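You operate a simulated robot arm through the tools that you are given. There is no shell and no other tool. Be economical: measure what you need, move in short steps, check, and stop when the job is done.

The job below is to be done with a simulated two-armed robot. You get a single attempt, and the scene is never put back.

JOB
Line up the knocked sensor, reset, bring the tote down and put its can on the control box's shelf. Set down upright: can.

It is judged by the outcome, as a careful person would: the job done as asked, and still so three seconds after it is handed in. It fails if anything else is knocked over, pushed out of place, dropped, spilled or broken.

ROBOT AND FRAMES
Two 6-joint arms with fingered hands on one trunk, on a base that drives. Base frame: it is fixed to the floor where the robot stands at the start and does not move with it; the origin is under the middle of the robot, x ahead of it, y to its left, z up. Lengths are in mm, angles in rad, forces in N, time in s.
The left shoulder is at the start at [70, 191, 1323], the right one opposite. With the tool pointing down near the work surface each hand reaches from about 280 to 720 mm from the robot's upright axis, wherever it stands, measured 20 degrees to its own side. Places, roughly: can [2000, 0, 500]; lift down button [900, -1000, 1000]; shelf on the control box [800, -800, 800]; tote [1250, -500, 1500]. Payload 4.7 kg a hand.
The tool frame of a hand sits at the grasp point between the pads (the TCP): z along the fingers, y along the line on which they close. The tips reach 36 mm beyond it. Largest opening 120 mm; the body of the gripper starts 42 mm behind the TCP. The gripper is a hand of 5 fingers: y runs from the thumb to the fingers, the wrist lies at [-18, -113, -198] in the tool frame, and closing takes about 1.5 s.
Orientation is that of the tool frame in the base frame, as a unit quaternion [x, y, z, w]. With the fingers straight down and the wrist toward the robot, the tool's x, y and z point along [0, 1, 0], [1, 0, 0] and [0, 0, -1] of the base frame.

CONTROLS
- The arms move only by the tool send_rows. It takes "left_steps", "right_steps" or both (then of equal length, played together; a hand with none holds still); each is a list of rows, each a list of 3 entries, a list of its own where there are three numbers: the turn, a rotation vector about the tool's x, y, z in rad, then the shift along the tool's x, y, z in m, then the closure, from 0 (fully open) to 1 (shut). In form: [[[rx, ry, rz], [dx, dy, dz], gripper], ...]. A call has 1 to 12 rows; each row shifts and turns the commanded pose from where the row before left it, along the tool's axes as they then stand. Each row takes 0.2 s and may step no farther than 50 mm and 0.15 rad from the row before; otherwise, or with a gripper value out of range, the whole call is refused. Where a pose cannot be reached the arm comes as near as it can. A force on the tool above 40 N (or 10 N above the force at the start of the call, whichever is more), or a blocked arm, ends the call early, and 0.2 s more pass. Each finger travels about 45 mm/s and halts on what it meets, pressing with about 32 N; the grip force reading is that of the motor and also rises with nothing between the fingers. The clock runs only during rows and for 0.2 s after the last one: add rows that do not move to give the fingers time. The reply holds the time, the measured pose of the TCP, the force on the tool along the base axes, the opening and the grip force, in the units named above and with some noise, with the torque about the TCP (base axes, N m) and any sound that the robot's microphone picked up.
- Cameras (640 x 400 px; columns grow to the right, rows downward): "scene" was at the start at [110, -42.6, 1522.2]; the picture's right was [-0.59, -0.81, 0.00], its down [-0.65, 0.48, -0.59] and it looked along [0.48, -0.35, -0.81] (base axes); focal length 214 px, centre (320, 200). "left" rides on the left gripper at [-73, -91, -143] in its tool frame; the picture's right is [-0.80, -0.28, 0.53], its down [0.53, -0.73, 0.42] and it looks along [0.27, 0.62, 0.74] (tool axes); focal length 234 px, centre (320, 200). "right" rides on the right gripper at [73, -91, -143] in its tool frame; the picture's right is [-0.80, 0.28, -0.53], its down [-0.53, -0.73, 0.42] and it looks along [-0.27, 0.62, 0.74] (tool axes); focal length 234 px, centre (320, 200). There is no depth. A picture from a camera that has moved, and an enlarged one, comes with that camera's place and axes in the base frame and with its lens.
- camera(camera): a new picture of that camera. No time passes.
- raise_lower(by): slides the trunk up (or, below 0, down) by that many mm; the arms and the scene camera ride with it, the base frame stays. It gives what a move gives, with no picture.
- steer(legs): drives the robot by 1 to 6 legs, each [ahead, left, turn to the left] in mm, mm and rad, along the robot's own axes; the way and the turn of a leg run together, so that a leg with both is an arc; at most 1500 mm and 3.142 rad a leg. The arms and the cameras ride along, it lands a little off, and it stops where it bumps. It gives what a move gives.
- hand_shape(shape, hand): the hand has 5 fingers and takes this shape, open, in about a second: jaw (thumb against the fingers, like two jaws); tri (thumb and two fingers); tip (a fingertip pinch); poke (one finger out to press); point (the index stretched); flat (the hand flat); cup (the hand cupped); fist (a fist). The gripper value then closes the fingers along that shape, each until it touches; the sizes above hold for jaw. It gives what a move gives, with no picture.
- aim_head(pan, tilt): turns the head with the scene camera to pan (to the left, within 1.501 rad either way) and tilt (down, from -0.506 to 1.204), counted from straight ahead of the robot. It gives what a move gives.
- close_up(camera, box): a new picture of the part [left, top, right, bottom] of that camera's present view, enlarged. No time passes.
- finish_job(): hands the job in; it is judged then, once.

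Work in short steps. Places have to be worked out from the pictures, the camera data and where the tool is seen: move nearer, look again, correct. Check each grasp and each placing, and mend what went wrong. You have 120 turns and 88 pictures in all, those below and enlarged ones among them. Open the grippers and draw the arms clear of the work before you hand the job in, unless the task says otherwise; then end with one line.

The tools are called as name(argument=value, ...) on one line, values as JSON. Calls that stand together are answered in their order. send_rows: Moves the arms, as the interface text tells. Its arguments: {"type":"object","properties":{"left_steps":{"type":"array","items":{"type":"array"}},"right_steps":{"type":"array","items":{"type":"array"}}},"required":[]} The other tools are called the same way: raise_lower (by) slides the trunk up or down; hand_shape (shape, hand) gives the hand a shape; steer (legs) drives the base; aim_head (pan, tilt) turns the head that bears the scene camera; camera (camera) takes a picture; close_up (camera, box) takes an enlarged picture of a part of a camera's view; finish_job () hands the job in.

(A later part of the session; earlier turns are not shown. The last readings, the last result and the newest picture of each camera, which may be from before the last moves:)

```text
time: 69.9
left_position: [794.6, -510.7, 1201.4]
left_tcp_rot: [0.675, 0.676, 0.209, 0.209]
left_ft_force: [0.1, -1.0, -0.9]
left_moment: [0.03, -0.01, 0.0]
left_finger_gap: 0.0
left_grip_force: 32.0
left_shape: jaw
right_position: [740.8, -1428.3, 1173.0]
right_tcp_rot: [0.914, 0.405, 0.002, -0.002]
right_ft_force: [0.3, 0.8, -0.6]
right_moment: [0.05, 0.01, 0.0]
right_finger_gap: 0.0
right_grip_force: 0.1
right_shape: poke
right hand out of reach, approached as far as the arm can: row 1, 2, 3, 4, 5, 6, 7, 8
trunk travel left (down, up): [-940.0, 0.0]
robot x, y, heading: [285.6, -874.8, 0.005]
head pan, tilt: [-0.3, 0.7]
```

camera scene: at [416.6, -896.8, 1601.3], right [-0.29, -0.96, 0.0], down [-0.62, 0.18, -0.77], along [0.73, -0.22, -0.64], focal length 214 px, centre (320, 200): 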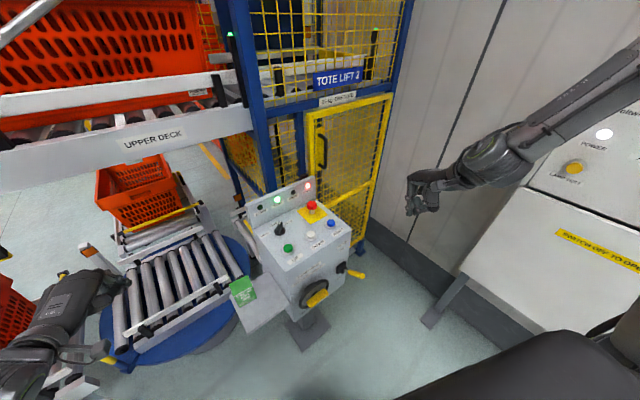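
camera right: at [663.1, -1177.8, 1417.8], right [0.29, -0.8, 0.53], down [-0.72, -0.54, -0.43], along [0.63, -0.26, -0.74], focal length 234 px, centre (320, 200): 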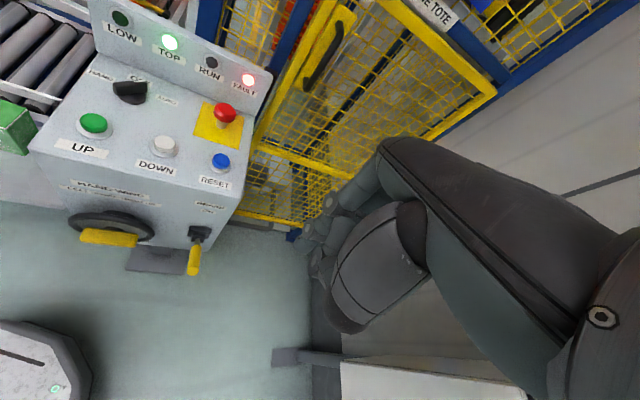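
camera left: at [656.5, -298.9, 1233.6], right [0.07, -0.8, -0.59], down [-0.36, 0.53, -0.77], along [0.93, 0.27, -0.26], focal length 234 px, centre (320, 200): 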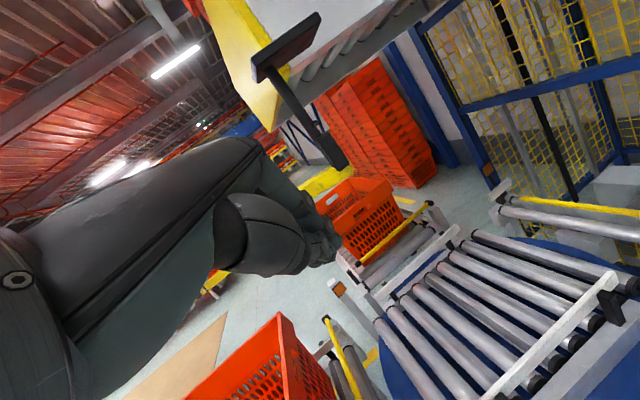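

That made it worse, so I yaw the opposite way and watch which way the reach goes.

send_rows(right_steps=[[[0, 0, -0.15], [0, 0, 0], 0], [[0, 0, -0.15], [0, 0, 0], 0], [[0, 0, -0.15], [0, 0, 0], 0], [[0, 0, -0.15], [0, 0, 0], 0], [[0, 0, -0.15], [0, 0, 0], 0], [[0, 0, -0.15], [0, 0, 0], 0], [[0, 0, -0.15], [0, 0, 0], 0], [[0, 0, -0.15], [0, 0, 0], 0], [[0, 0, -0.15], [0, 0, 0], 0]])

send_rows(right_steps=[[[0, 0, 0], [-0.022, 0.033, 0], 0], [[0, 0, 0], [-0.022, 0.033, 0], 0], [[0, 0, 0], [-0.022, 0.033, 0], 0]])

```text
time: 71.9
left_position: [792.9, -511.9, 1202.0]
left_tcp_rot: [0.675, 0.676, 0.209, 0.209]
left_ft_force: [0.1, 0.9, 1.0]
left_moment: [-0.05, 0.0, -0.03]
left_finger_gap: 0.0
left_grip_force: 32.4
left_shape: jaw
right_position: [737.5, -1433.1, 1174.5]
right_tcp_rot: [0.46, 0.888, -0.004, 0.001]
right_ft_force: [0.9, 2.3, -2.7]
right_moment: [-0.19, 0.05, 0.02]
right_finger_gap: 0.2
right_grip_force: 0.0
right_shape: poke
trunk travel left (down, up): [-940.0, 0.0]
robot x, y, heading: [284.4, -873.3, 0.009]
head pan, tilt: [-0.3, 0.7]
```

```text
time: 72.7
left_position: [797.7, -510.5, 1200.5]
left_tcp_rot: [0.675, 0.677, 0.208, 0.209]
left_ft_force: [0.8, 0.3, -0.1]
left_moment: [-0.01, 0.06, 0.01]
left_finger_gap: 0.0
left_grip_force: 32.0
left_shape: jaw
right_position: [858.9, -1425.4, 1171.8]
right_tcp_rot: [0.46, 0.888, -0.001, -0.001]
right_ft_force: [-0.1, -0.4, -0.1]
right_moment: [0.02, -0.01, 0.07]
right_finger_gap: 0.0
right_grip_force: 0.0
right_shape: poke
trunk travel left (down, up): [-940.0, 0.0]
robot x, y, heading: [279.0, -874.6, 0.007]
head pan, tilt: [-0.3, 0.7]
```

Yawing left freed the arm. I move left along y to about (910,-1130,1172) over the panel's right.

send_rows(right_steps=[[[0, 0, 0], [0.0297, 0.031, 0], 0], [[0, 0, 0], [0.0297, 0.031, 0], 0], [[0, 0, 0], [0.0297, 0.031, 0], 0], [[0, 0, 0], [0.0297, 0.031, 0], 0], [[0, 0, 0], [0.0297, 0.031, 0], 0], [[0, 0, 0], [0.0297, 0.031, 0], 0], [[0, 0, 0], [0.0297, 0.031, 0], 0]])

camera(camera="right")

close_up(camera="scene", box=[240, 130, 440, 330])

```text
time: 74.3
left_position: [795.7, -508.8, 1199.5]
left_tcp_rot: [0.675, 0.677, 0.208, 0.209]
left_ft_force: [-0.6, 0.4, -0.1]
left_moment: [-0.05, 0.01, -0.01]
left_finger_gap: 0.0
left_grip_force: 31.7
left_shape: jaw
right_position: [920.9, -1129.0, 1171.0]
right_tcp_rot: [0.46, 0.888, -0.001, 0.001]
right_ft_force: [0.1, -0.1, 0.2]
right_moment: [-0.02, 0.02, -0.02]
right_finger_gap: 0.0
right_grip_force: 0.1
right_shape: poke
right hand out of reach, approached as far as the arm can: row 6
trunk travel left (down, up): [-940.0, 0.0]
robot x, y, heading: [285.1, -873.7, 0.009]
head pan, tilt: [-0.3, 0.7]
```

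```text
27 pictures are left
camera right: at [804.4, -1122.9, 1314.0], right [0.69, -0.49, 0.53], down [-0.29, -0.86, -0.42], along [0.66, 0.14, -0.74], focal length 234 px, centre (320, 200)
```

right: 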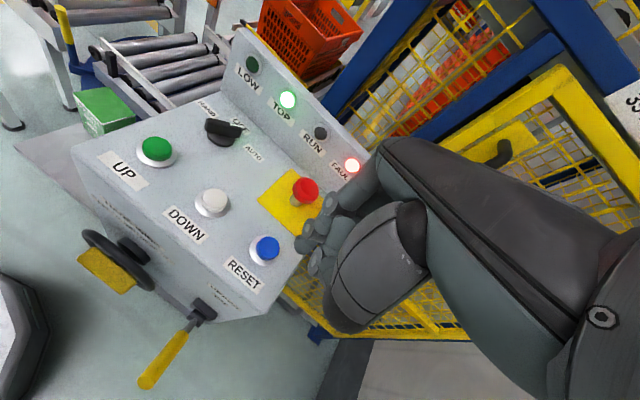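

```text
2.00 times, centred on (340, 230) of scene
camera zoom: at [417.6, -893.7, 1681.2], right [-0.29, -0.96, 0.0], down [-0.62, 0.18, -0.76], along [0.73, -0.22, -0.64], focal length 429 px, centre (280, 140)
```

zoom: 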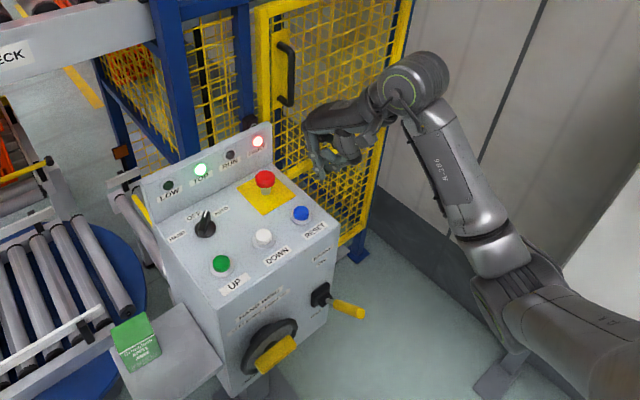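

Arm works now. Both views put RESET at ≈(932,-1097,1038) and my fingertip at ≈TCP+36 mm down. I centre over it and descend to ~30 mm above.

send_rows(right_steps=[[[0, 0, 0], [0.0198, 0.0275, 0], 0], [[0, 0, 0], [0, 0, 0.03], 0], [[0, 0, 0], [0, 0, 0.03], 0]])

close_up(camera="scene", box=[320, 180, 420, 280])

close_up(camera="right", box=[160, 150, 360, 330])

```text
time: 75.1
left_position: [794.7, -512.7, 1203.1]
left_tcp_rot: [0.674, 0.677, 0.21, 0.208]
left_ft_force: [-0.1, -0.6, 0.2]
left_moment: [0.0, 0.0, 0.04]
left_finger_gap: 0.2
left_grip_force: 31.9
left_shape: jaw
right_position: [931.2, -1102.4, 1111.4]
right_tcp_rot: [0.461, 0.887, 0.002, 0.001]
right_ft_force: [-0.4, 0.6, 0.4]
right_moment: [0.04, 0.01, -0.01]
right_finger_gap: 0.0
right_grip_force: 0.0
right_shape: poke
trunk travel left (down, up): [-940.0, 0.0]
robot x, y, heading: [280.9, -873.1, 0.005]
head pan, tilt: [-0.3, 0.7]
```

```text
4.00 times, centred on (370, 230) of scene
camera zoom: at [416.0, -899.1, 1681.3], right [-0.29, -0.96, 0.0], down [-0.62, 0.19, -0.76], along [0.73, -0.22, -0.64], focal length 858 px, centre (120, 80)
```

zoom: 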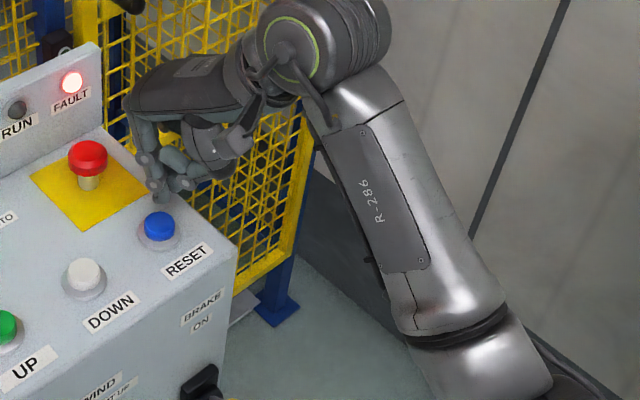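

```text
2.22 times, centred on (260, 240) of right
camera zoom: at [814.3, -1095.2, 1253.9], right [0.69, -0.5, 0.53], down [-0.29, -0.86, -0.43], along [0.66, 0.14, -0.74], focal length 520 px, centre (453, 111)
```

zoom: 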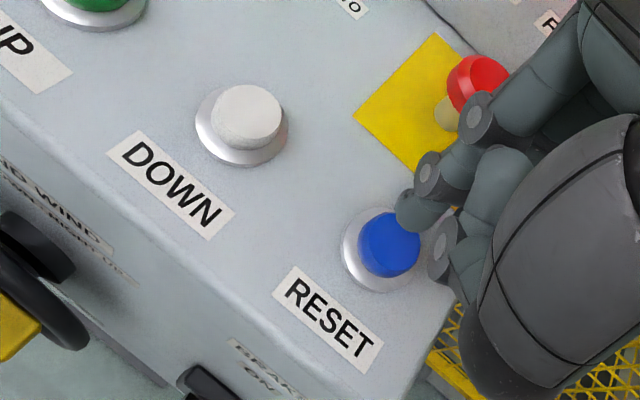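

Fingertip is at ≈(925,-1092,1078) and the button centre ≈(940,-1098). I correct by (+15,-6) and descend until force shows.

send_rows(right_steps=[[[0, 0, 0], [-0.0136, 0.0088, 0], 0], [[0, 0, 0], [0, 0, 0.02], 0], [[0, 0, 0], [0, 0, 0.015], 0], [[0, 0, 0], [0, 0, 0.008], 0], [[0, 0, 0], [0, 0, 0.008], 0]])

close_up(camera="scene", box=[320, 180, 420, 280])

```text
time: 76.3
left_position: [794.3, -510.6, 1201.2]
left_tcp_rot: [0.676, 0.675, 0.209, 0.209]
left_ft_force: [0.3, 0.1, -0.3]
left_moment: [-0.02, -0.01, 0.02]
left_finger_gap: 0.0
left_grip_force: 31.8
left_shape: jaw
right_position: [947.2, -1105.5, 1059.6]
right_tcp_rot: [0.461, 0.887, 0.0, 0.0]
right_ft_force: [0.4, -0.3, 0.1]
right_moment: [0.04, 0.05, 0.0]
right_finger_gap: 0.0
right_grip_force: 0.1
right_shape: poke
trunk travel left (down, up): [-940.0, 0.0]
robot x, y, heading: [283.8, -876.7, 0.01]
head pan, tilt: [-0.3, 0.7]
```

```text
4.00 times, centred on (370, 230) of scene
camera zoom: at [416.4, -897.2, 1681.2], right [-0.29, -0.96, 0.0], down [-0.62, 0.18, -0.76], along [0.73, -0.22, -0.64], focal length 858 px, centre (120, 80)
```

zoom: 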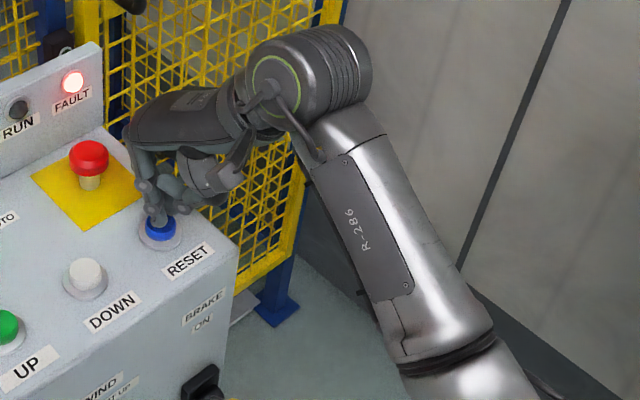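

The tip is just above the blue button. I press down in small steps.

send_rows(right_steps=[[[0, 0, 0], [0, -0.004, 0.006], 0], [[0, 0, 0], [0, 0, 0.005], 0], [[0, 0, 0], [0, 0, 0.005], 0]])

close_up(camera="scene", box=[310, 170, 400, 260])

```text
time: 77.1
left_position: [792.3, -510.2, 1202.3]
left_tcp_rot: [0.675, 0.676, 0.209, 0.209]
left_ft_force: [0.4, 0.0, -0.9]
left_moment: [-0.01, 0.01, 0.03]
left_finger_gap: 0.0
left_grip_force: 31.7
left_shape: jaw
right_position: [944.3, -1106.8, 1047.7]
right_tcp_rot: [0.46, 0.888, 0.003, 0.006]
right_ft_force: [7.4, -2.2, 23.8]
right_moment: [-0.08, -0.27, -0.03]
right_finger_gap: 0.0
right_grip_force: 0.0
right_shape: poke
trunk travel left (down, up): [-940.0, 0.0]
robot x, y, heading: [287.0, -874.0, 0.008]
head pan, tilt: [-0.3, 0.7]
heard: click
```

```text
4.44 times, centred on (355, 215) of scene
camera zoom: at [413.2, -895.9, 1682.0], right [-0.29, -0.96, 0.0], down [-0.62, 0.18, -0.77], along [0.73, -0.22, -0.64], focal length 953 px, centre (164, 133)
```

zoom: 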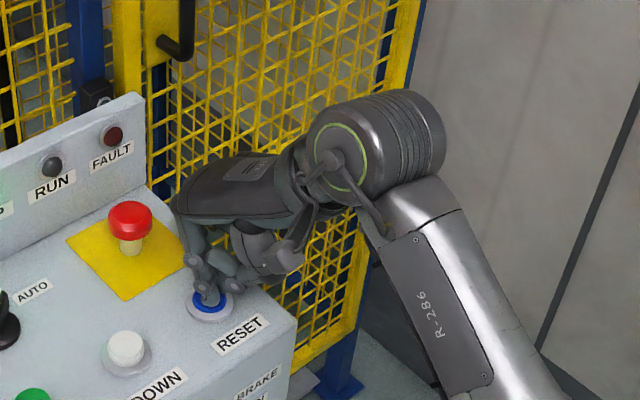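

RESET clicked and FAULT went out. I lift off and move (-38,+82) to over the DOWN button.

send_rows(right_steps=[[[0, 0, 0], [0, 0, -0.03], 0], [[0, 0, 0], [0, 0, -0.02], 0], [[0, 0, 0], [0.0445, 0.008, 0], 0], [[0, 0, 0], [0.0445, 0.008, 0], 0], [[0, 0, 0], [0, 0, 0.03], 0]])

close_up(camera="scene", box=[270, 170, 390, 290])

```text
time: 78.3
left_position: [794.9, -511.7, 1201.6]
left_tcp_rot: [0.675, 0.676, 0.209, 0.208]
left_ft_force: [0.3, 0.2, 0.6]
left_moment: [0.01, 0.04, 0.04]
left_finger_gap: 0.0
left_grip_force: 31.9
left_shape: jaw
right_position: [905.2, -1025.4, 1065.0]
right_tcp_rot: [0.461, 0.888, 0.002, 0.0]
right_ft_force: [0.1, 0.6, -0.9]
right_moment: [0.02, -0.01, -0.02]
right_finger_gap: 0.0
right_grip_force: 0.1
right_shape: poke
trunk travel left (down, up): [-940.0, 0.0]
robot x, y, heading: [283.5, -874.8, 0.013]
head pan, tilt: [-0.3, 0.7]
```

```text
3.33 times, centred on (330, 230) of scene
camera zoom: at [416.7, -899.3, 1681.2], right [-0.29, -0.96, 0.0], down [-0.62, 0.19, -0.76], along [0.73, -0.22, -0.64], focal length 715 px, centre (287, 100)
```

zoom: 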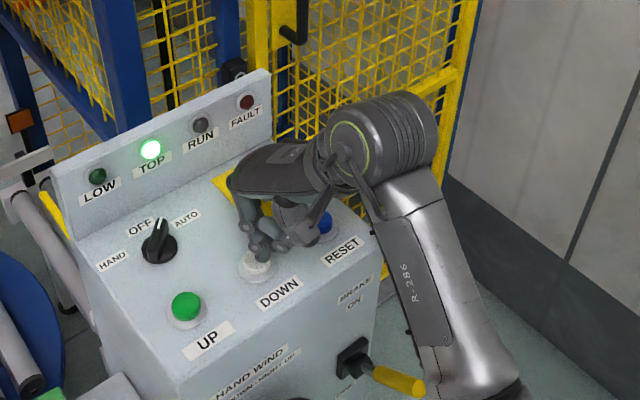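

The tip is over DOWN and the selector reads AUTO. I press DOWN.

send_rows(right_steps=[[[0, 0, 0], [0, 0, 0.008], 0], [[0, 0, 0], [0, 0, 0.005], 0], [[0, 0, 0], [0, 0, 0.004], 0], [[0, 0, 0], [0, 0, 0], 0]])

close_up(camera="scene", box=[220, 150, 380, 290])

```text
time: 79.3
left_position: [794.4, -510.0, 1204.1]
left_tcp_rot: [0.675, 0.676, 0.209, 0.21]
left_ft_force: [-0.1, -0.7, -0.3]
left_moment: [-0.01, 0.01, -0.02]
left_finger_gap: 0.0
left_grip_force: 32.0
left_shape: jaw
right_position: [906.0, -1023.6, 1047.2]
right_tcp_rot: [0.461, 0.888, 0.003, 0.002]
right_ft_force: [1.7, -1.8, 19.3]
right_moment: [0.16, -0.08, -0.04]
right_finger_gap: 0.0
right_grip_force: 0.1
right_shape: poke
trunk travel left (down, up): [-940.0, 0.0]
robot x, y, heading: [286.5, -871.6, 0.005]
head pan, tilt: [-0.3, 0.7]
heard: click
```

```text
2.86 times, centred on (300, 220) of scene
camera zoom: at [414.7, -896.5, 1681.7], right [-0.29, -0.96, 0.0], down [-0.62, 0.18, -0.77], along [0.73, -0.22, -0.64], focal length 613 px, centre (377, 143)
```

zoom: 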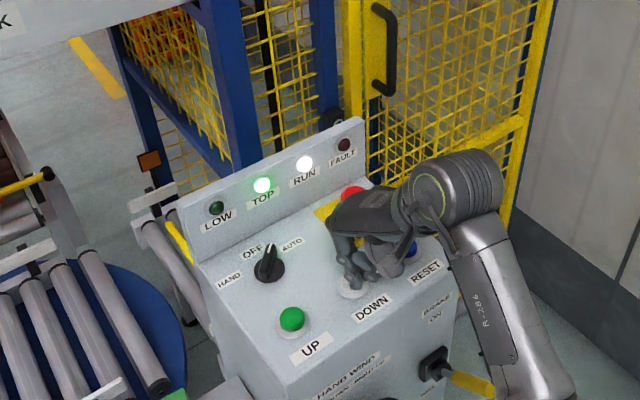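

RUN lit. I lift the finger and wait a couple of seconds while watching.

send_rows(right_steps=[[[0, 0, 0], [0, 0, -0.03], 0], [[0, 0, 0], [0, 0, -0.04], 0], [[0, 0, 0], [0, 0, -0.04], 0], [[0, 0, 0], [0, 0, 0], 0], [[0, 0, 0], [0, 0, 0], 0], [[0, 0, 0], [0, 0, 0], 0], [[0, 0, 0], [0, 0, 0], 0], [[0, 0, 0], [0, 0, 0], 0], [[0, 0, 0], [0, 0, 0], 0], [[0, 0, 0], [0, 0, 0], 0], [[0, 0, 0], [0, 0, 0], 0], [[0, 0, 0], [0, 0, 0], 0]])

aim_head(pan=0.0, tilt=0.5)

camera(camera="scene")

```text
time: 81.9
left_position: [794.7, -509.0, 1201.2]
left_tcp_rot: [0.675, 0.676, 0.209, 0.209]
left_ft_force: [-0.7, 0.2, -1.4]
left_moment: [0.0, 0.0, 0.01]
left_finger_gap: 0.0
left_grip_force: 32.1
left_shape: jaw
right_position: [905.1, -1024.6, 1155.8]
right_tcp_rot: [0.461, 0.887, 0.001, 0.001]
right_ft_force: [1.0, 0.4, 0.4]
right_moment: [-0.01, -0.05, 0.01]
right_finger_gap: 0.0
right_grip_force: 0.0
right_shape: poke
trunk travel left (down, up): [-940.0, 0.0]
robot x, y, heading: [284.7, -873.6, 0.007]
head pan, tilt: [-0.3, 0.7]
```

```text
time: 82.7
left_position: [794.0, -509.6, 1201.0]
left_tcp_rot: [0.674, 0.677, 0.209, 0.208]
left_ft_force: [-0.2, -0.4, 0.7]
left_moment: [0.03, -0.01, -0.01]
left_finger_gap: 0.0
left_grip_force: 31.9
left_shape: jaw
right_position: [904.9, -1023.9, 1157.5]
right_tcp_rot: [0.461, 0.887, 0.0, 0.0]
right_ft_force: [0.1, -0.2, 0.1]
right_moment: [0.02, -0.01, 0.01]
right_finger_gap: 0.0
right_grip_force: 0.1
right_shape: poke
trunk travel left (down, up): [-940.0, 0.0]
robot x, y, heading: [284.2, -871.9, 0.007]
head pan, tilt: [0.0, 0.499]
```

```text
19 pictures are left
camera scene: at [426.3, -871.8, 1698.8], right [0.01, -1.0, 0.0], down [-0.48, 0.0, -0.88], along [0.88, 0.01, -0.48], focal length 214 px, centre (320, 200)
```

scene: 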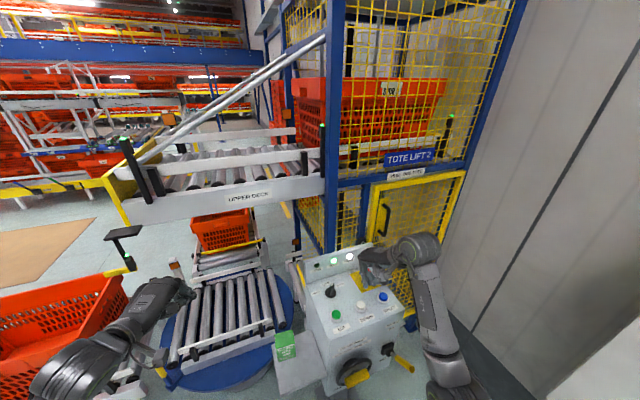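

The tote rolled into the lift. I wait while it travels down.

send_rows(right_steps=[[[0, 0, 0], [0, 0, 0], 0], [[0, 0, 0], [0, 0, 0], 0], [[0, 0, 0], [0, 0, 0], 0], [[0, 0, 0], [0, 0, 0], 0], [[0, 0, 0], [0, 0, 0], 0], [[0, 0, 0], [0, 0, 0], 0], [[0, 0, 0], [0, 0, 0], 0], [[0, 0, 0], [0, 0, 0], 0], [[0, 0, 0], [0, 0, 0], 0], [[0, 0, 0], [0, 0, 0], 0], [[0, 0, 0], [0, 0, 0], 0], [[0, 0, 0], [0, 0, 0], 0]])

send_rows(right_steps=[[[0, 0, 0], [0, 0, 0], 0], [[0, 0, 0], [0, 0, 0], 0], [[0, 0, 0], [0, 0, 0], 0], [[0, 0, 0], [0, 0, 0], 0], [[0, 0, 0], [0, 0, 0], 0], [[0, 0, 0], [0, 0, 0], 0], [[0, 0, 0], [0, 0, 0], 0], [[0, 0, 0], [0, 0, 0], 0], [[0, 0, 0], [0, 0, 0], 0], [[0, 0, 0], [0, 0, 0], 0], [[0, 0, 0], [0, 0, 0], 0], [[0, 0, 0], [0, 0, 0], 0]])

send_rows(right_steps=[[[0, 0, 0], [0, 0, 0], 0], [[0, 0, 0], [0, 0, 0], 0], [[0, 0, 0], [0, 0, 0], 0], [[0, 0, 0], [0, 0, 0], 0], [[0, 0, 0], [0, 0, 0], 0], [[0, 0, 0], [0, 0, 0], 0], [[0, 0, 0], [0, 0, 0], 0], [[0, 0, 0], [0, 0, 0], 0], [[0, 0, 0], [0, 0, 0], 0], [[0, 0, 0], [0, 0, 0], 0], [[0, 0, 0], [0, 0, 0], 0], [[0, 0, 0], [0, 0, 0], 0]])

camera(camera="scene")

```text
time: 85.3
left_position: [794.6, -509.9, 1200.8]
left_tcp_rot: [0.674, 0.677, 0.209, 0.209]
left_ft_force: [0.4, -0.1, -0.1]
left_moment: [-0.01, 0.0, 0.01]
left_finger_gap: 0.0
left_grip_force: 32.2
left_shape: jaw
right_position: [905.4, -1025.2, 1157.0]
right_tcp_rot: [0.461, 0.887, 0.0, 0.0]
right_ft_force: [-0.8, 0.1, -0.4]
right_moment: [-0.01, -0.02, -0.03]
right_finger_gap: 0.2
right_grip_force: 0.0
right_shape: poke
trunk travel left (down, up): [-940.0, 0.0]
robot x, y, heading: [284.4, -876.0, 0.01]
head pan, tilt: [0.0, 0.499]
```

```text
time: 87.9
left_position: [793.6, -509.6, 1200.9]
left_tcp_rot: [0.675, 0.676, 0.209, 0.209]
left_ft_force: [-0.3, 0.4, 0.4]
left_moment: [0.03, -0.01, 0.0]
left_finger_gap: 0.0
left_grip_force: 32.4
left_shape: jaw
right_position: [905.5, -1024.4, 1156.5]
right_tcp_rot: [0.461, 0.887, 0.001, 0.0]
right_ft_force: [-0.3, -0.6, -0.6]
right_moment: [0.02, 0.01, -0.02]
right_finger_gap: 0.0
right_grip_force: 0.1
right_shape: poke
trunk travel left (down, up): [-940.0, 0.0]
robot x, y, heading: [285.0, -876.1, 0.009]
head pan, tilt: [0.0, 0.499]
```

```text
time: 90.5
left_position: [795.8, -509.7, 1200.9]
left_tcp_rot: [0.674, 0.677, 0.209, 0.208]
left_ft_force: [0.5, 0.2, 0.0]
left_moment: [0.01, -0.02, 0.02]
left_finger_gap: 0.0
left_grip_force: 32.2
left_shape: jaw
right_position: [904.5, -1024.1, 1157.2]
right_tcp_rot: [0.461, 0.888, 0.001, 0.0]
right_ft_force: [0.5, -0.7, 0.0]
right_moment: [-0.02, 0.05, -0.01]
right_finger_gap: 0.2
right_grip_force: 0.0
right_shape: poke
trunk travel left (down, up): [-940.0, 0.0]
robot x, y, heading: [287.9, -873.6, 0.008]
head pan, tilt: [0.0, 0.499]
```

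```text
18 pictures are left
camera scene: at [426.3, -871.7, 1698.9], right [0.01, -1.0, 0.0], down [-0.48, 0.0, -0.88], along [0.88, 0.01, -0.48], focal length 214 px, centre (320, 200)
```

scene: 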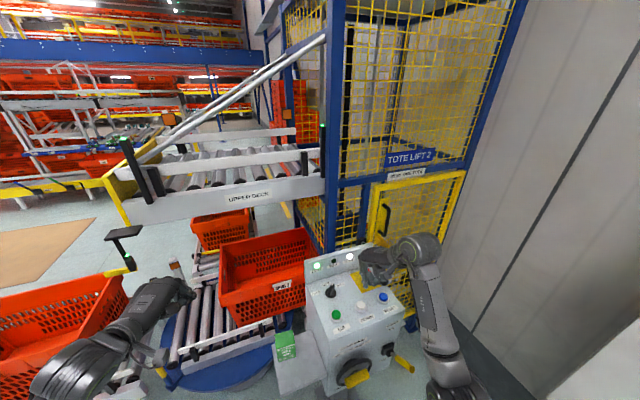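

The tote is coming off onto the turntable. I open the left hand while waiting, and look down at it.

send_rows(left_steps=[[[0, 0, 0], [0, 0, 0], 0], [[0, 0, 0], [0, 0, 0], 0], [[0, 0, 0], [0, 0, 0], 0], [[0, 0, 0], [0, 0, 0], 0], [[0, 0, 0], [0, 0, 0], 0], [[0, 0, 0], [0, 0, 0], 0], [[0, 0, 0], [0, 0, 0], 0], [[0, 0, 0], [0, 0, 0], 0], [[0, 0, 0], [0, 0, 0], 0], [[0, 0, 0], [0, 0, 0], 0], [[0, 0, 0], [0, 0, 0], 0], [[0, 0, 0], [0, 0, 0], 0]])

aim_head(pan=0.25, tilt=0.75)

camera(camera="scene")

```text
time: 93.1
left_position: [795.0, -510.1, 1201.4]
left_tcp_rot: [0.674, 0.677, 0.21, 0.208]
left_ft_force: [0.5, -0.7, 0.4]
left_moment: [-0.01, -0.02, 0.04]
left_finger_gap: 119.8
left_grip_force: 0.1
left_shape: jaw
right_position: [904.1, -1024.2, 1156.3]
right_tcp_rot: [0.462, 0.887, 0.001, 0.001]
right_ft_force: [-1.0, 0.1, 0.0]
right_moment: [-0.03, 0.01, 0.02]
right_finger_gap: 0.2
right_grip_force: 0.0
right_shape: poke
trunk travel left (down, up): [-940.0, 0.0]
robot x, y, heading: [284.5, -876.3, 0.007]
head pan, tilt: [0.0, 0.499]
```

```text
time: 93.9
left_position: [794.7, -510.8, 1200.7]
left_tcp_rot: [0.674, 0.677, 0.21, 0.208]
left_ft_force: [-0.5, -0.2, 0.0]
left_moment: [-0.01, 0.0, 0.0]
left_finger_gap: 119.5
left_grip_force: 0.0
left_shape: jaw
right_position: [905.2, -1025.0, 1157.3]
right_tcp_rot: [0.461, 0.887, 0.001, 0.0]
right_ft_force: [-0.5, -0.8, -0.3]
right_moment: [-0.02, -0.01, 0.0]
right_finger_gap: 0.0
right_grip_force: 0.1
right_shape: poke
trunk travel left (down, up): [-940.0, 0.0]
robot x, y, heading: [284.3, -872.4, 0.01]
head pan, tilt: [0.25, 0.75]
```

```text
17 pictures are left
camera scene: at [415.5, -851.4, 1677.0], right [0.26, -0.97, 0.0], down [-0.66, -0.17, -0.73], along [0.71, 0.19, -0.68], focal length 214 px, centre (320, 200)
```

scene: 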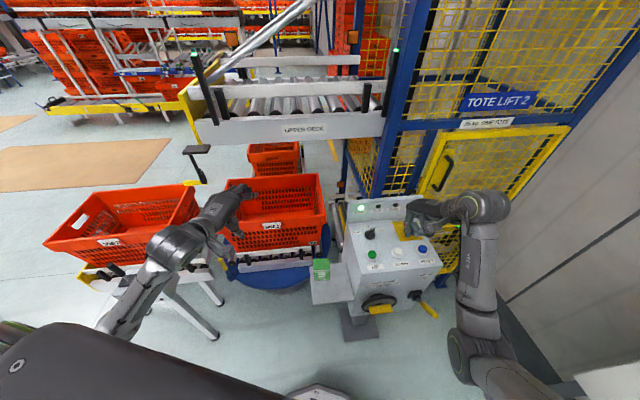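

The tote has stopped on the turntable. I tilt the left hand to point down so its camera looks into the tote.

send_rows(left_steps=[[[0.15, 0, 0], [0, 0, 0], 0], [[0.15, 0, 0], [0, 0, 0], 0], [[0.15, 0, 0], [0, 0, 0], 0], [[0.15, 0, 0], [0, 0, 0], 0]])

camera(camera="left")

```text
time: 94.9
left_position: [795.6, -508.6, 1200.0]
left_tcp_rot: [0.706, 0.708, -0.001, -0.002]
left_ft_force: [0.4, -0.3, -0.1]
left_moment: [-0.03, 0.03, 0.02]
left_finger_gap: 119.8
left_grip_force: 0.0
left_shape: jaw
right_position: [907.4, -1024.5, 1154.7]
right_tcp_rot: [0.462, 0.887, 0.002, 0.0]
right_ft_force: [0.1, 0.5, -0.2]
right_moment: [-0.03, 0.03, 0.01]
right_finger_gap: 0.0
right_grip_force: 0.1
right_shape: poke
trunk travel left (down, up): [-940.0, 0.0]
robot x, y, heading: [284.7, -873.2, 0.01]
head pan, tilt: [0.25, 0.75]
```

```text
16 pictures are left
camera left: at [704.3, -584.3, 1344.7], right [-0.28, -0.8, -0.52], down [-0.74, 0.53, -0.42], along [0.62, 0.27, -0.74], focal length 234 px, centre (320, 200)
```

left: 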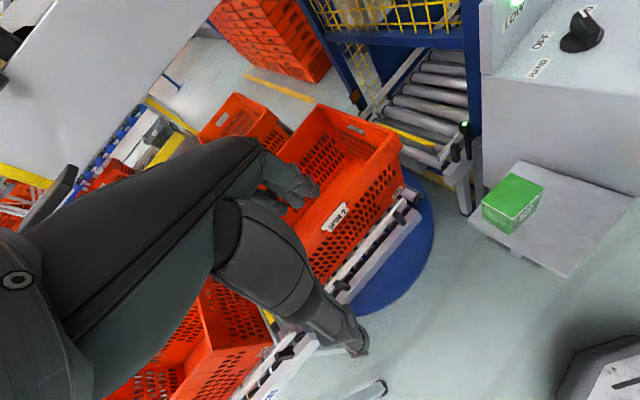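

The left hand hides part of the tote. I shift it left/back and zoom into the tote from the head camera to find the can.

send_rows(left_steps=[[[0, 0, 0], [0.03, -0.035, 0], 0], [[0, 0, 0], [0.03, -0.035, 0], 0], [[0, 0, 0], [0.035, -0.02, 0], 0], [[0, 0, 0], [0.045, 0, 0], 0]])

close_up(camera="scene", box=[210, 160, 350, 300])

```text
time: 95.9
left_position: [694.7, -379.2, 1180.3]
left_tcp_rot: [0.686, 0.725, -0.034, 0.046]
left_ft_force: [-0.5, 0.8, 0.2]
left_moment: [-0.07, -0.07, -0.02]
left_finger_gap: 120.0
left_grip_force: 0.1
left_shape: jaw
right_position: [902.9, -1021.9, 1157.2]
right_tcp_rot: [0.461, 0.887, 0.001, 0.002]
right_ft_force: [-1.3, 1.2, -0.3]
right_moment: [-0.08, -0.03, 0.0]
right_finger_gap: 0.1
right_grip_force: 0.0
right_shape: poke
trunk travel left (down, up): [-940.0, 0.0]
robot x, y, heading: [287.1, -873.8, 0.009]
head pan, tilt: [0.25, 0.75]
```

```text
2.86 times, centred on (280, 230) of scene
camera zoom: at [413.5, -848.5, 1677.0], right [0.26, -0.97, 0.0], down [-0.66, -0.18, -0.73], along [0.71, 0.19, -0.68], focal length 613 px, centre (434, 114)
```

zoom: 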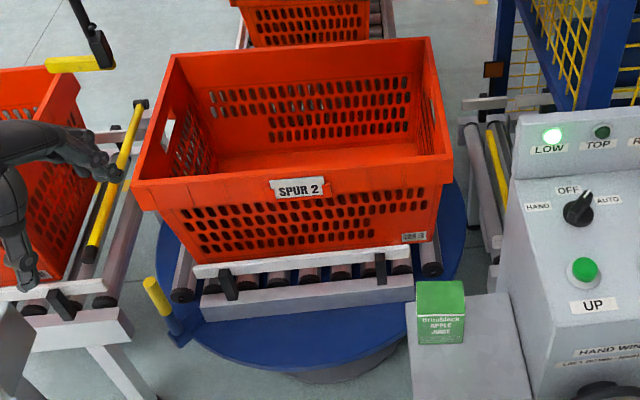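

The selector is on AUTO, LOW is lit, tote near rim runs (986,-111)→(1203,-675) at z≈780; the can must be hidden behind the near wall. I raise and retract the right hand so the robot can move in.

send_rows(right_steps=[[[0, 0, 0], [0, 0, -0.045], 0], [[0, 0, 0], [0, 0, -0.045], 0], [[0, 0, 0], [0, 0, -0.045], 0], [[0, 0, 0], [0, 0, -0.045], 0], [[0, 0, 0], [-0.0116, -0.0383, -0.02], 0], [[0, 0, 0], [-0.0116, -0.0383, -0.02], 0], [[0, 0, 0], [-0.0116, -0.0383, -0.02], 0], [[0, 0, 0], [-0.0116, -0.0383, -0.02], 0], [[0, 0, 0], [-0.0116, -0.0383, -0.02], 0]])

```text
time: 97.9
left_position: [704.6, -370.6, 1201.7]
left_tcp_rot: [0.707, 0.707, 0.0, -0.001]
left_ft_force: [0.4, -0.2, -0.3]
left_moment: [0.02, -0.01, -0.01]
left_finger_gap: 119.6
left_grip_force: 0.0
left_shape: jaw
right_position: [883.2, -1057.3, 1178.1]
right_tcp_rot: [0.457, 0.889, -0.002, 0.007]
right_ft_force: [-1.3, 0.3, 1.0]
right_moment: [0.02, 0.04, -0.02]
right_finger_gap: 0.0
right_grip_force: 0.1
right_shape: poke
right hand out of reach, approached as far as the arm can: row 2, 3, 4, 5, 6, 7, 8, 9
trunk travel left (down, up): [-940.0, 0.0]
robot x, y, heading: [287.1, -871.9, 0.01]
head pan, tilt: [0.25, 0.75]
```

The right arm now works well in its present branch, so I'll use it for the can as well. I back away from the control box, set the right hand to jaw, and lower the trunk to go under the deck level.

steer(legs=[[-280, 0, 0]])

hand_shape(hand="right", shape="jaw")

raise_lower(by=-180)

steer(legs=[[0, 430, 0], [0, 0, 0.37]])

```text
time: 99.9
left_position: [422.2, -371.0, 1199.4]
left_tcp_rot: [0.704, 0.71, -0.001, 0.0]
left_ft_force: [-0.3, -0.8, -0.6]
left_moment: [-0.02, 0.01, -0.02]
left_finger_gap: 119.9
left_grip_force: 0.1
left_shape: jaw
right_position: [606.3, -1055.8, 1177.2]
right_tcp_rot: [0.455, 0.891, -0.003, 0.006]
right_ft_force: [-0.2, 0.9, -0.3]
right_moment: [0.01, 0.04, 0.01]
right_finger_gap: 0.0
right_grip_force: 0.1
right_shape: poke
trunk travel left (down, up): [-940.0, 0.0]
robot x, y, heading: [6.3, -878.2, 0.012]
head pan, tilt: [0.25, 0.75]
```

```text
time: 100.8
left_position: [421.6, -370.4, 1201.0]
left_tcp_rot: [0.704, 0.71, 0.0, 0.001]
left_ft_force: [0.0, -0.3, 0.2]
left_moment: [-0.02, -0.03, 0.01]
left_finger_gap: 119.9
left_grip_force: 0.0
left_shape: jaw
right_position: [605.6, -1055.9, 1179.7]
right_tcp_rot: [0.454, 0.891, -0.003, 0.006]
right_ft_force: [-0.5, 0.4, -0.6]
right_moment: [0.01, -0.02, -0.02]
right_finger_gap: 120.0
right_grip_force: 0.1
right_shape: jaw
trunk travel left (down, up): [-940.0, 0.0]
robot x, y, heading: [4.1, -881.6, 0.019]
head pan, tilt: [0.25, 0.75]
```

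```text
time: 102.8
left_position: [421.7, -372.4, 1021.4]
left_tcp_rot: [0.704, 0.71, 0.0, 0.0]
left_ft_force: [-0.2, -0.5, 0.1]
left_moment: [0.0, 0.0, -0.03]
left_finger_gap: 119.9
left_grip_force: 0.0
left_shape: jaw
right_position: [606.6, -1056.9, 999.0]
right_tcp_rot: [0.455, 0.891, -0.002, 0.007]
right_ft_force: [-0.3, -0.3, -0.2]
right_moment: [-0.03, 0.03, -0.04]
right_finger_gap: 119.7
right_grip_force: 0.1
right_shape: jaw
trunk travel left (down, up): [-760.0, 180.0]
robot x, y, heading: [2.6, -878.8, 0.014]
head pan, tilt: [0.25, 0.75]
```

```text
time: 106.5
left_position: [213.3, 170.5, 1020.3]
left_tcp_rot: [0.567, 0.824, -0.001, 0.0]
left_ft_force: [0.4, 0.0, 0.8]
left_moment: [0.01, 0.04, 0.0]
left_finger_gap: 120.0
left_grip_force: 0.0
left_shape: jaw
right_position: [625.2, -407.0, 998.4]
right_tcp_rot: [0.29, 0.957, -0.002, 0.006]
right_ft_force: [1.0, -0.3, 0.7]
right_moment: [-0.01, -0.02, 0.03]
right_finger_gap: 120.0
right_grip_force: 0.1
right_shape: jaw
trunk travel left (down, up): [-760.0, 180.0]
robot x, y, heading: [-1.6, -450.3, 0.376]
head pan, tilt: [0.25, 0.75]
```

The right hand is at (625,-407,998) facing the tote line. I drive in most of the way, keeping the hand right of the hanging sensor, then look with the hand camera.

steer(legs=[[380, -145, 0]])

camera(camera="right")

```text
time: 109.1
left_position: [620.0, 175.1, 1021.3]
left_tcp_rot: [0.567, 0.823, -0.001, 0.0]
left_ft_force: [0.7, 0.7, -0.3]
left_moment: [0.0, -0.02, -0.04]
left_finger_gap: 120.1
left_grip_force: 0.2
left_shape: jaw
right_position: [1031.5, -402.7, 998.7]
right_tcp_rot: [0.29, 0.957, -0.003, 0.007]
right_ft_force: [0.4, 0.3, -0.2]
right_moment: [0.03, 0.01, 0.05]
right_finger_gap: 119.9
right_grip_force: 0.1
right_shape: jaw
trunk travel left (down, up): [-760.0, 180.0]
robot x, y, heading: [407.2, -445.3, 0.372]
head pan, tilt: [0.25, 0.75]
```

```text
14 pictures are left
camera right: at [919.1, -437.3, 1141.1], right [0.82, -0.21, 0.54], down [0.04, -0.91, -0.42], along [0.57, 0.36, -0.73], focal length 234 px, centre (320, 200)
```

right: 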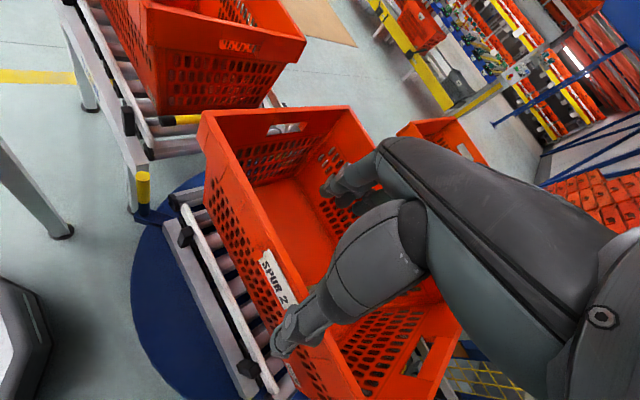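

Part of the tote floor is empty; the hand hides the rest. I aim the head into the tote.

aim_head(pan=-0.25, tilt=0.85)

camera(camera="scene")

```text
time: 110.0
left_position: [620.0, 176.0, 1021.0]
left_tcp_rot: [0.567, 0.824, 0.0, 0.001]
left_ft_force: [0.6, 0.2, -0.4]
left_moment: [0.0, 0.03, 0.02]
left_finger_gap: 120.0
left_grip_force: 0.0
left_shape: jaw
right_position: [1031.6, -403.3, 999.5]
right_tcp_rot: [0.289, 0.957, -0.003, 0.007]
right_ft_force: [0.2, -0.1, 0.4]
right_moment: [0.03, -0.02, 0.04]
right_finger_gap: 119.6
right_grip_force: 0.1
right_shape: jaw
trunk travel left (down, up): [-760.0, 180.0]
robot x, y, heading: [407.3, -441.4, 0.374]
head pan, tilt: [-0.25, 0.85]
```

```text
13 pictures are left
camera scene: at [530.9, -415.2, 1489.0], right [0.12, -0.99, 0.0], down [-0.75, -0.09, -0.66], along [0.66, 0.08, -0.75], focal length 214 px, centre (320, 200)
```

scene: 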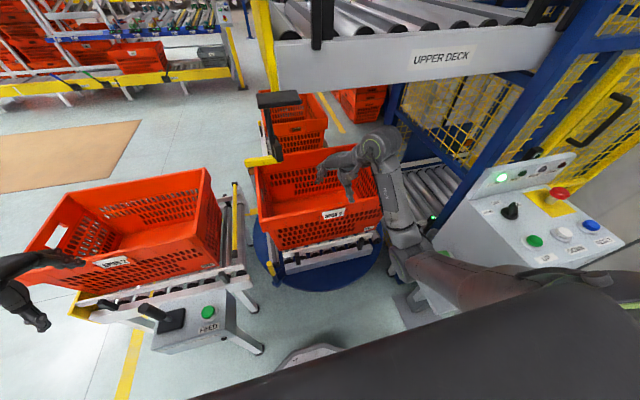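

The can isn't visible yet. I shift the right hand right and forward so its camera sees the tote's right-hand half.

send_rows(right_steps=[[[0, 0, 0], [-0.03, -0.0234, 0], 0], [[0, 0, 0], [-0.03, -0.0234, 0], 0], [[0, 0, 0], [-0.03, -0.0234, 0], 0], [[0, 0, 0], [-0.03, -0.0234, 0], 0], [[0, 0, 0], [-0.03, -0.0234, 0], 0]])

camera(camera="right")

```text
time: 111.4
left_position: [594.8, 205.8, 1019.7]
left_tcp_rot: [0.554, 0.833, -0.002, 0.007]
left_ft_force: [-0.5, 0.1, 0.3]
left_moment: [0.04, -0.02, 0.02]
left_finger_gap: 119.8
left_grip_force: 0.0
left_shape: jaw
right_position: [1090.3, -505.7, 981.9]
right_tcp_rot: [0.264, 0.964, 0.014, -0.009]
right_ft_force: [0.0, -0.6, 0.3]
right_moment: [-0.01, -0.02, -0.03]
right_finger_gap: 119.8
right_grip_force: 0.0
right_shape: jaw
right hand out of reach, approached as far as the arm can: row 1, 2
trunk travel left (down, up): [-760.0, 180.0]
robot x, y, heading: [413.7, -428.5, 0.412]
head pan, tilt: [-0.25, 0.85]
stopped in row 5 (right hand): the arm was blocked; the commanded pose is now the measured one
```

```text
12 pictures are left
camera right: at [982.1, -549.9, 1124.1], right [0.84, -0.18, 0.51], down [0.08, -0.89, -0.45], along [0.54, 0.42, -0.73], focal length 234 px, centre (320, 200)
```

right: 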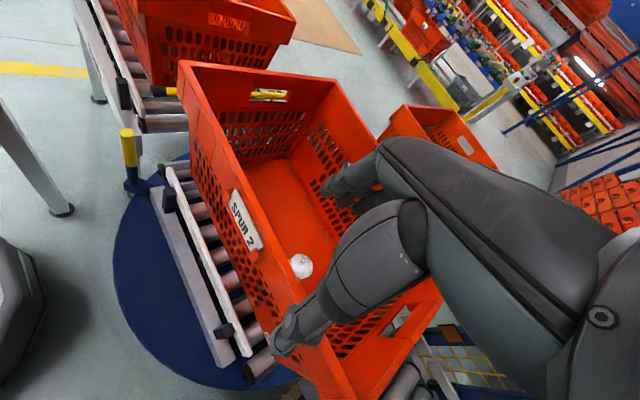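

The can's silver top is visible at (301,265), but the arm got blocked by something on the right. I back off the last step at once and look at what it touched.

send_rows(right_steps=[[[0, 0, 0], [0.03, 0.0234, 0], 0]])

close_up(camera="scene", box=[300, 100, 640, 340])

```text
time: 111.8
left_position: [613.3, 187.5, 1022.7]
left_tcp_rot: [0.557, 0.831, 0.0, -0.002]
left_ft_force: [0.5, 0.2, -0.5]
left_moment: [0.04, 0.06, 0.01]
left_finger_gap: 119.8
left_grip_force: 0.1
left_shape: jaw
right_position: [1091.1, -493.8, 969.9]
right_tcp_rot: [0.269, 0.963, 0.014, -0.014]
right_ft_force: [0.2, -0.7, -0.1]
right_moment: [0.07, 0.02, -0.03]
right_finger_gap: 119.9
right_grip_force: 0.0
right_shape: jaw
trunk travel left (down, up): [-760.0, 180.0]
robot x, y, heading: [413.0, -435.4, 0.399]
head pan, tilt: [-0.25, 0.85]
```

```text
1.67 times, centred on (470, 220) of scene
camera zoom: at [542.0, -406.9, 1488.7], right [0.15, -0.99, 0.0], down [-0.75, -0.11, -0.66], along [0.65, 0.1, -0.75], focal length 358 px, centre (70, 167)
```

zoom: 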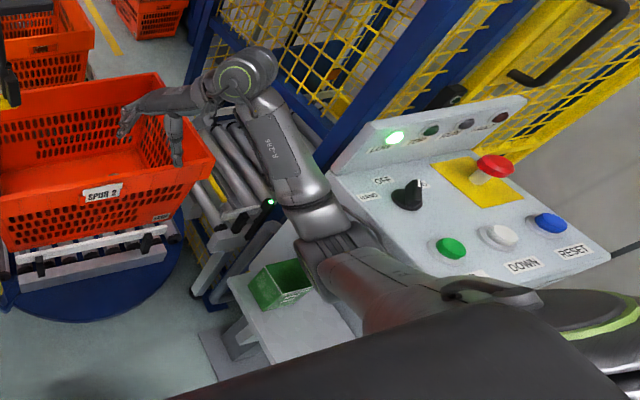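

The low elbow had touched the control box's left edge; nothing looks displaced. The can stands at about (1247,-449), top z≈640. I back straight out and square the robot up further left for an approach with the elbow clear.

steer(legs=[[-320, 180, 0], [0, 0, -0.35]])

raise_lower(by=60)

```text
time: 115.3
left_position: [437.3, 128.1, 1020.1]
left_tcp_rot: [0.693, 0.721, -0.001, 0.001]
left_ft_force: [0.0, -0.1, 0.1]
left_moment: [0.02, 0.02, 0.04]
left_finger_gap: 119.7
left_grip_force: 0.1
left_shape: jaw
right_position: [650.9, -675.8, 972.0]
right_tcp_rot: [0.434, 0.901, 0.016, -0.011]
right_ft_force: [-0.1, 0.3, 0.0]
right_moment: [-0.02, -0.02, 0.0]
right_finger_gap: 119.9
right_grip_force: 0.0
right_shape: jaw
trunk travel left (down, up): [-760.0, 180.0]
robot x, y, heading: [33.0, -389.9, 0.045]
head pan, tilt: [-0.25, 0.85]
```

```text
time: 116.3
left_position: [435.9, 128.4, 1080.6]
left_tcp_rot: [0.693, 0.721, -0.001, -0.001]
left_ft_force: [-0.3, 0.2, 0.1]
left_moment: [0.01, 0.03, 0.01]
left_finger_gap: 119.9
left_grip_force: 0.0
left_shape: jaw
right_position: [651.6, -674.9, 1032.2]
right_tcp_rot: [0.433, 0.901, 0.015, -0.011]
right_ft_force: [0.2, 0.4, -0.7]
right_moment: [-0.01, -0.01, 0.0]
right_finger_gap: 119.9
right_grip_force: 0.1
right_shape: jaw
trunk travel left (down, up): [-820.0, 120.0]
robot x, y, heading: [35.1, -395.1, 0.05]
head pan, tilt: [-0.25, 0.85]
```

I move the right hand to about (682,-459,880), i.e. straight in front of its shoulder, for the approach.

send_rows(right_steps=[[[0, 0, 0], [0.025, 0.0264, 0.0253], 0], [[0, 0, 0], [0.025, 0.0264, 0.0253], 0], [[0, 0, 0], [0.025, 0.0264, 0.0253], 0], [[0, 0, 0], [0.025, 0.0264, 0.0253], 0], [[0, 0, 0], [0.025, 0.0264, 0.0253], 0], [[0, 0, 0], [0.025, 0.0264, 0.0253], 0]])

```text
time: 117.7
left_position: [438.2, 129.2, 1080.2]
left_tcp_rot: [0.693, 0.721, -0.001, 0.0]
left_ft_force: [0.3, -0.6, -0.6]
left_moment: [-0.03, -0.03, -0.03]
left_finger_gap: 120.0
left_grip_force: 0.2
left_shape: jaw
right_position: [679.3, -453.9, 889.5]
right_tcp_rot: [0.43, 0.903, 0.017, -0.012]
right_ft_force: [0.3, 0.4, -0.6]
right_moment: [-0.04, -0.02, 0.01]
right_finger_gap: 119.9
right_grip_force: 0.1
right_shape: jaw
trunk travel left (down, up): [-820.0, 120.0]
robot x, y, heading: [33.5, -390.1, 0.05]
head pan, tilt: [-0.25, 0.85]
```

Reached. I drive 400 mm ahead so the hand is just over the near rim, then look down with the hand camera.

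steer(legs=[[400, -20, 0]])

camera(camera="right")

camera(camera="scene")

```text
time: 120.2
left_position: [834.9, 128.1, 1081.7]
left_tcp_rot: [0.692, 0.722, 0.0, 0.0]
left_ft_force: [-0.6, -0.9, -0.2]
left_moment: [0.02, -0.01, -0.01]
left_finger_gap: 119.9
left_grip_force: 0.0
left_shape: jaw
right_position: [1078.1, -454.0, 890.4]
right_tcp_rot: [0.43, 0.903, 0.019, -0.012]
right_ft_force: [0.7, 0.1, 0.8]
right_moment: [0.01, 0.02, -0.02]
right_finger_gap: 119.6
right_grip_force: 0.0
right_shape: jaw
trunk travel left (down, up): [-820.0, 120.0]
robot x, y, heading: [437.0, -390.2, 0.05]
head pan, tilt: [-0.25, 0.85]
```

```text
10 pictures are left
camera right: at [963.6, -460.8, 1034.1], right [0.73, -0.47, 0.5], down [-0.24, -0.86, -0.46], along [0.64, 0.22, -0.73], focal length 234 px, centre (320, 200)
```

right: 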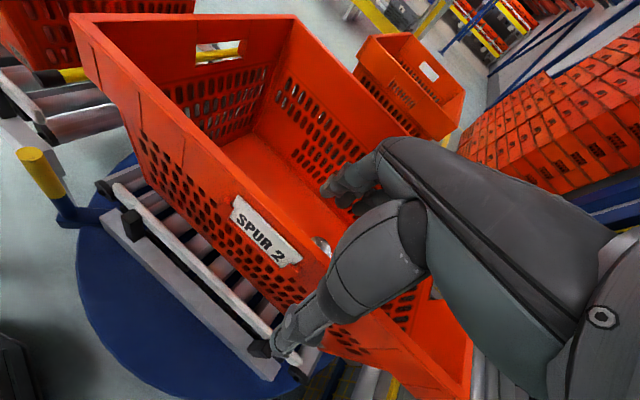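

```text
9 pictures are left
camera scene: at [563.2, -403.6, 1549.0], right [-0.2, -0.98, 0.0], down [-0.74, 0.15, -0.66], along [0.65, -0.13, -0.75], focal length 214 px, centre (320, 200)
```

scene: 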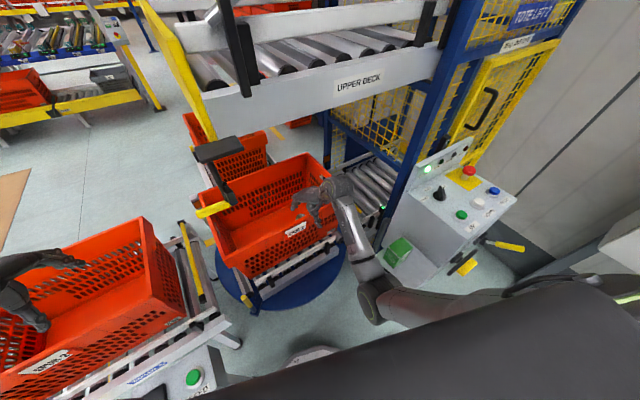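

Elbow is clear of the carton and box now. The can top is just visible beside the fingers at ≈(1238,-450,680). I drive 150 mm further ahead and recheck.

steer(legs=[[150, -7, 0]])

camera(camera="right")

```text
time: 121.6
left_position: [981.4, 130.7, 1081.1]
left_tcp_rot: [0.691, 0.723, 0.0, 0.0]
left_ft_force: [0.1, 0.2, 0.8]
left_moment: [0.04, 0.0, 0.01]
left_finger_gap: 119.9
left_grip_force: 0.0
left_shape: jaw
right_position: [1227.7, -449.8, 891.3]
right_tcp_rot: [0.429, 0.903, 0.018, -0.013]
right_ft_force: [0.2, 0.2, 0.4]
right_moment: [0.0, -0.03, 0.0]
right_finger_gap: 120.1
right_grip_force: 0.0
right_shape: jaw
trunk travel left (down, up): [-820.0, 120.0]
robot x, y, heading: [582.6, -392.0, 0.051]
head pan, tilt: [-0.25, 0.85]
```

```text
8 pictures are left
camera right: at [1111.8, -458.7, 1034.5], right [0.73, -0.47, 0.5], down [-0.23, -0.86, -0.46], along [0.64, 0.22, -0.73], focal length 234 px, centre (320, 200)
```

right: 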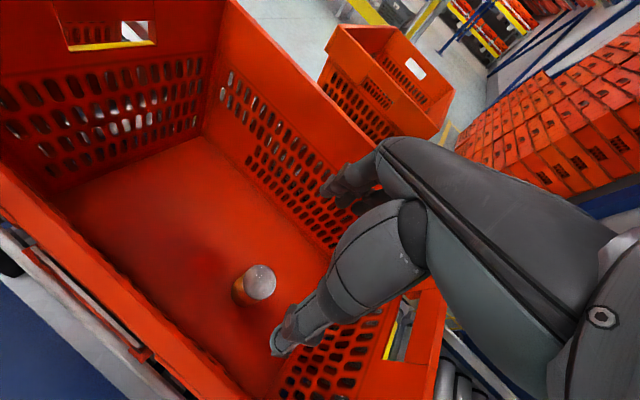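

The can stands upright at ≈(1243,-447), top z≈683. I align over it and descend to grasp height (TCP z≈652).

send_rows(right_steps=[[[0, 0, 0], [-0.016, 0.009, 0], 0], [[0, 0, 0], [0, 0, 0.04], 0], [[0, 0, 0], [0, 0, 0.04], 0], [[0, 0, 0], [0, 0, 0.04], 0], [[0, 0, 0], [0, 0, 0.04], 0]])

camera(camera="right")

```text
time: 122.8
left_position: [983.1, 129.7, 1080.5]
left_tcp_rot: [0.691, 0.723, -0.002, 0.0]
left_ft_force: [-0.1, -0.5, -0.2]
left_moment: [0.0, 0.02, -0.01]
left_finger_gap: 119.9
left_grip_force: 0.1
left_shape: jaw
right_position: [1245.2, -448.9, 730.6]
right_tcp_rot: [0.428, 0.903, 0.019, -0.012]
right_ft_force: [1.3, -0.5, -0.4]
right_moment: [-0.02, -0.03, 0.01]
right_finger_gap: 119.7
right_grip_force: 0.0
right_shape: jaw
trunk travel left (down, up): [-820.0, 120.0]
robot x, y, heading: [586.4, -388.3, 0.056]
head pan, tilt: [-0.25, 0.85]
```

```text
7 pictures are left
camera right: at [1130.3, -456.9, 873.9], right [0.73, -0.47, 0.5], down [-0.23, -0.86, -0.46], along [0.64, 0.22, -0.73], focal length 234 px, centre (320, 200)
```

right: 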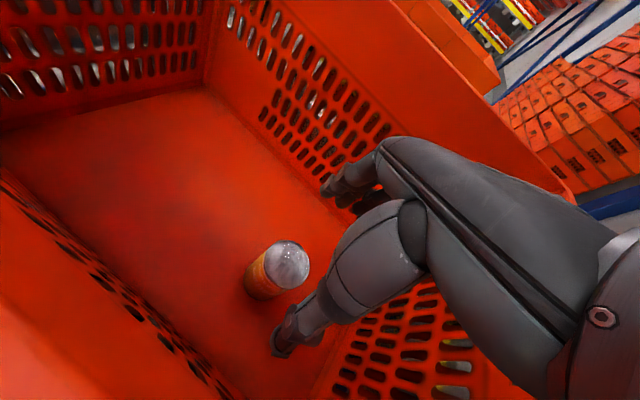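

The upright can is at ≈(1259,-443) with its top near z 620. I shift 15 mm, descend to z≈592 and close.

send_rows(right_steps=[[[0, 0, 0], [-0.009, 0.0115, 0], 0], [[0, 0, 0], [0, 0, 0.035], 0], [[0, 0, 0], [0, 0, 0.035], 0], [[0, 0, 0], [0, 0, 0.025], 0], [[0, 0, 0], [0, 0, 0.022], 0], [[0, 0, 0], [0, 0, 0.02], 0]])

```text
time: 124.2
left_position: [992.6, 134.5, 1072.6]
left_tcp_rot: [0.69, 0.724, -0.004, -0.003]
left_ft_force: [1.1, 0.7, -0.1]
left_moment: [-0.03, 0.17, -0.02]
left_finger_gap: 119.8
left_grip_force: 0.0
left_shape: jaw
right_position: [1263.4, -442.5, 586.5]
right_tcp_rot: [0.428, 0.904, 0.017, -0.014]
right_ft_force: [1.5, 1.2, 0.2]
right_moment: [-0.05, 0.2, 0.08]
right_finger_gap: 120.0
right_grip_force: 0.1
right_shape: jaw
right hand out of reach, approached as far as the arm can: row 6
trunk travel left (down, up): [-820.0, 120.0]
robot x, y, heading: [589.3, -389.5, 0.056]
head pan, tilt: [-0.25, 0.85]
```

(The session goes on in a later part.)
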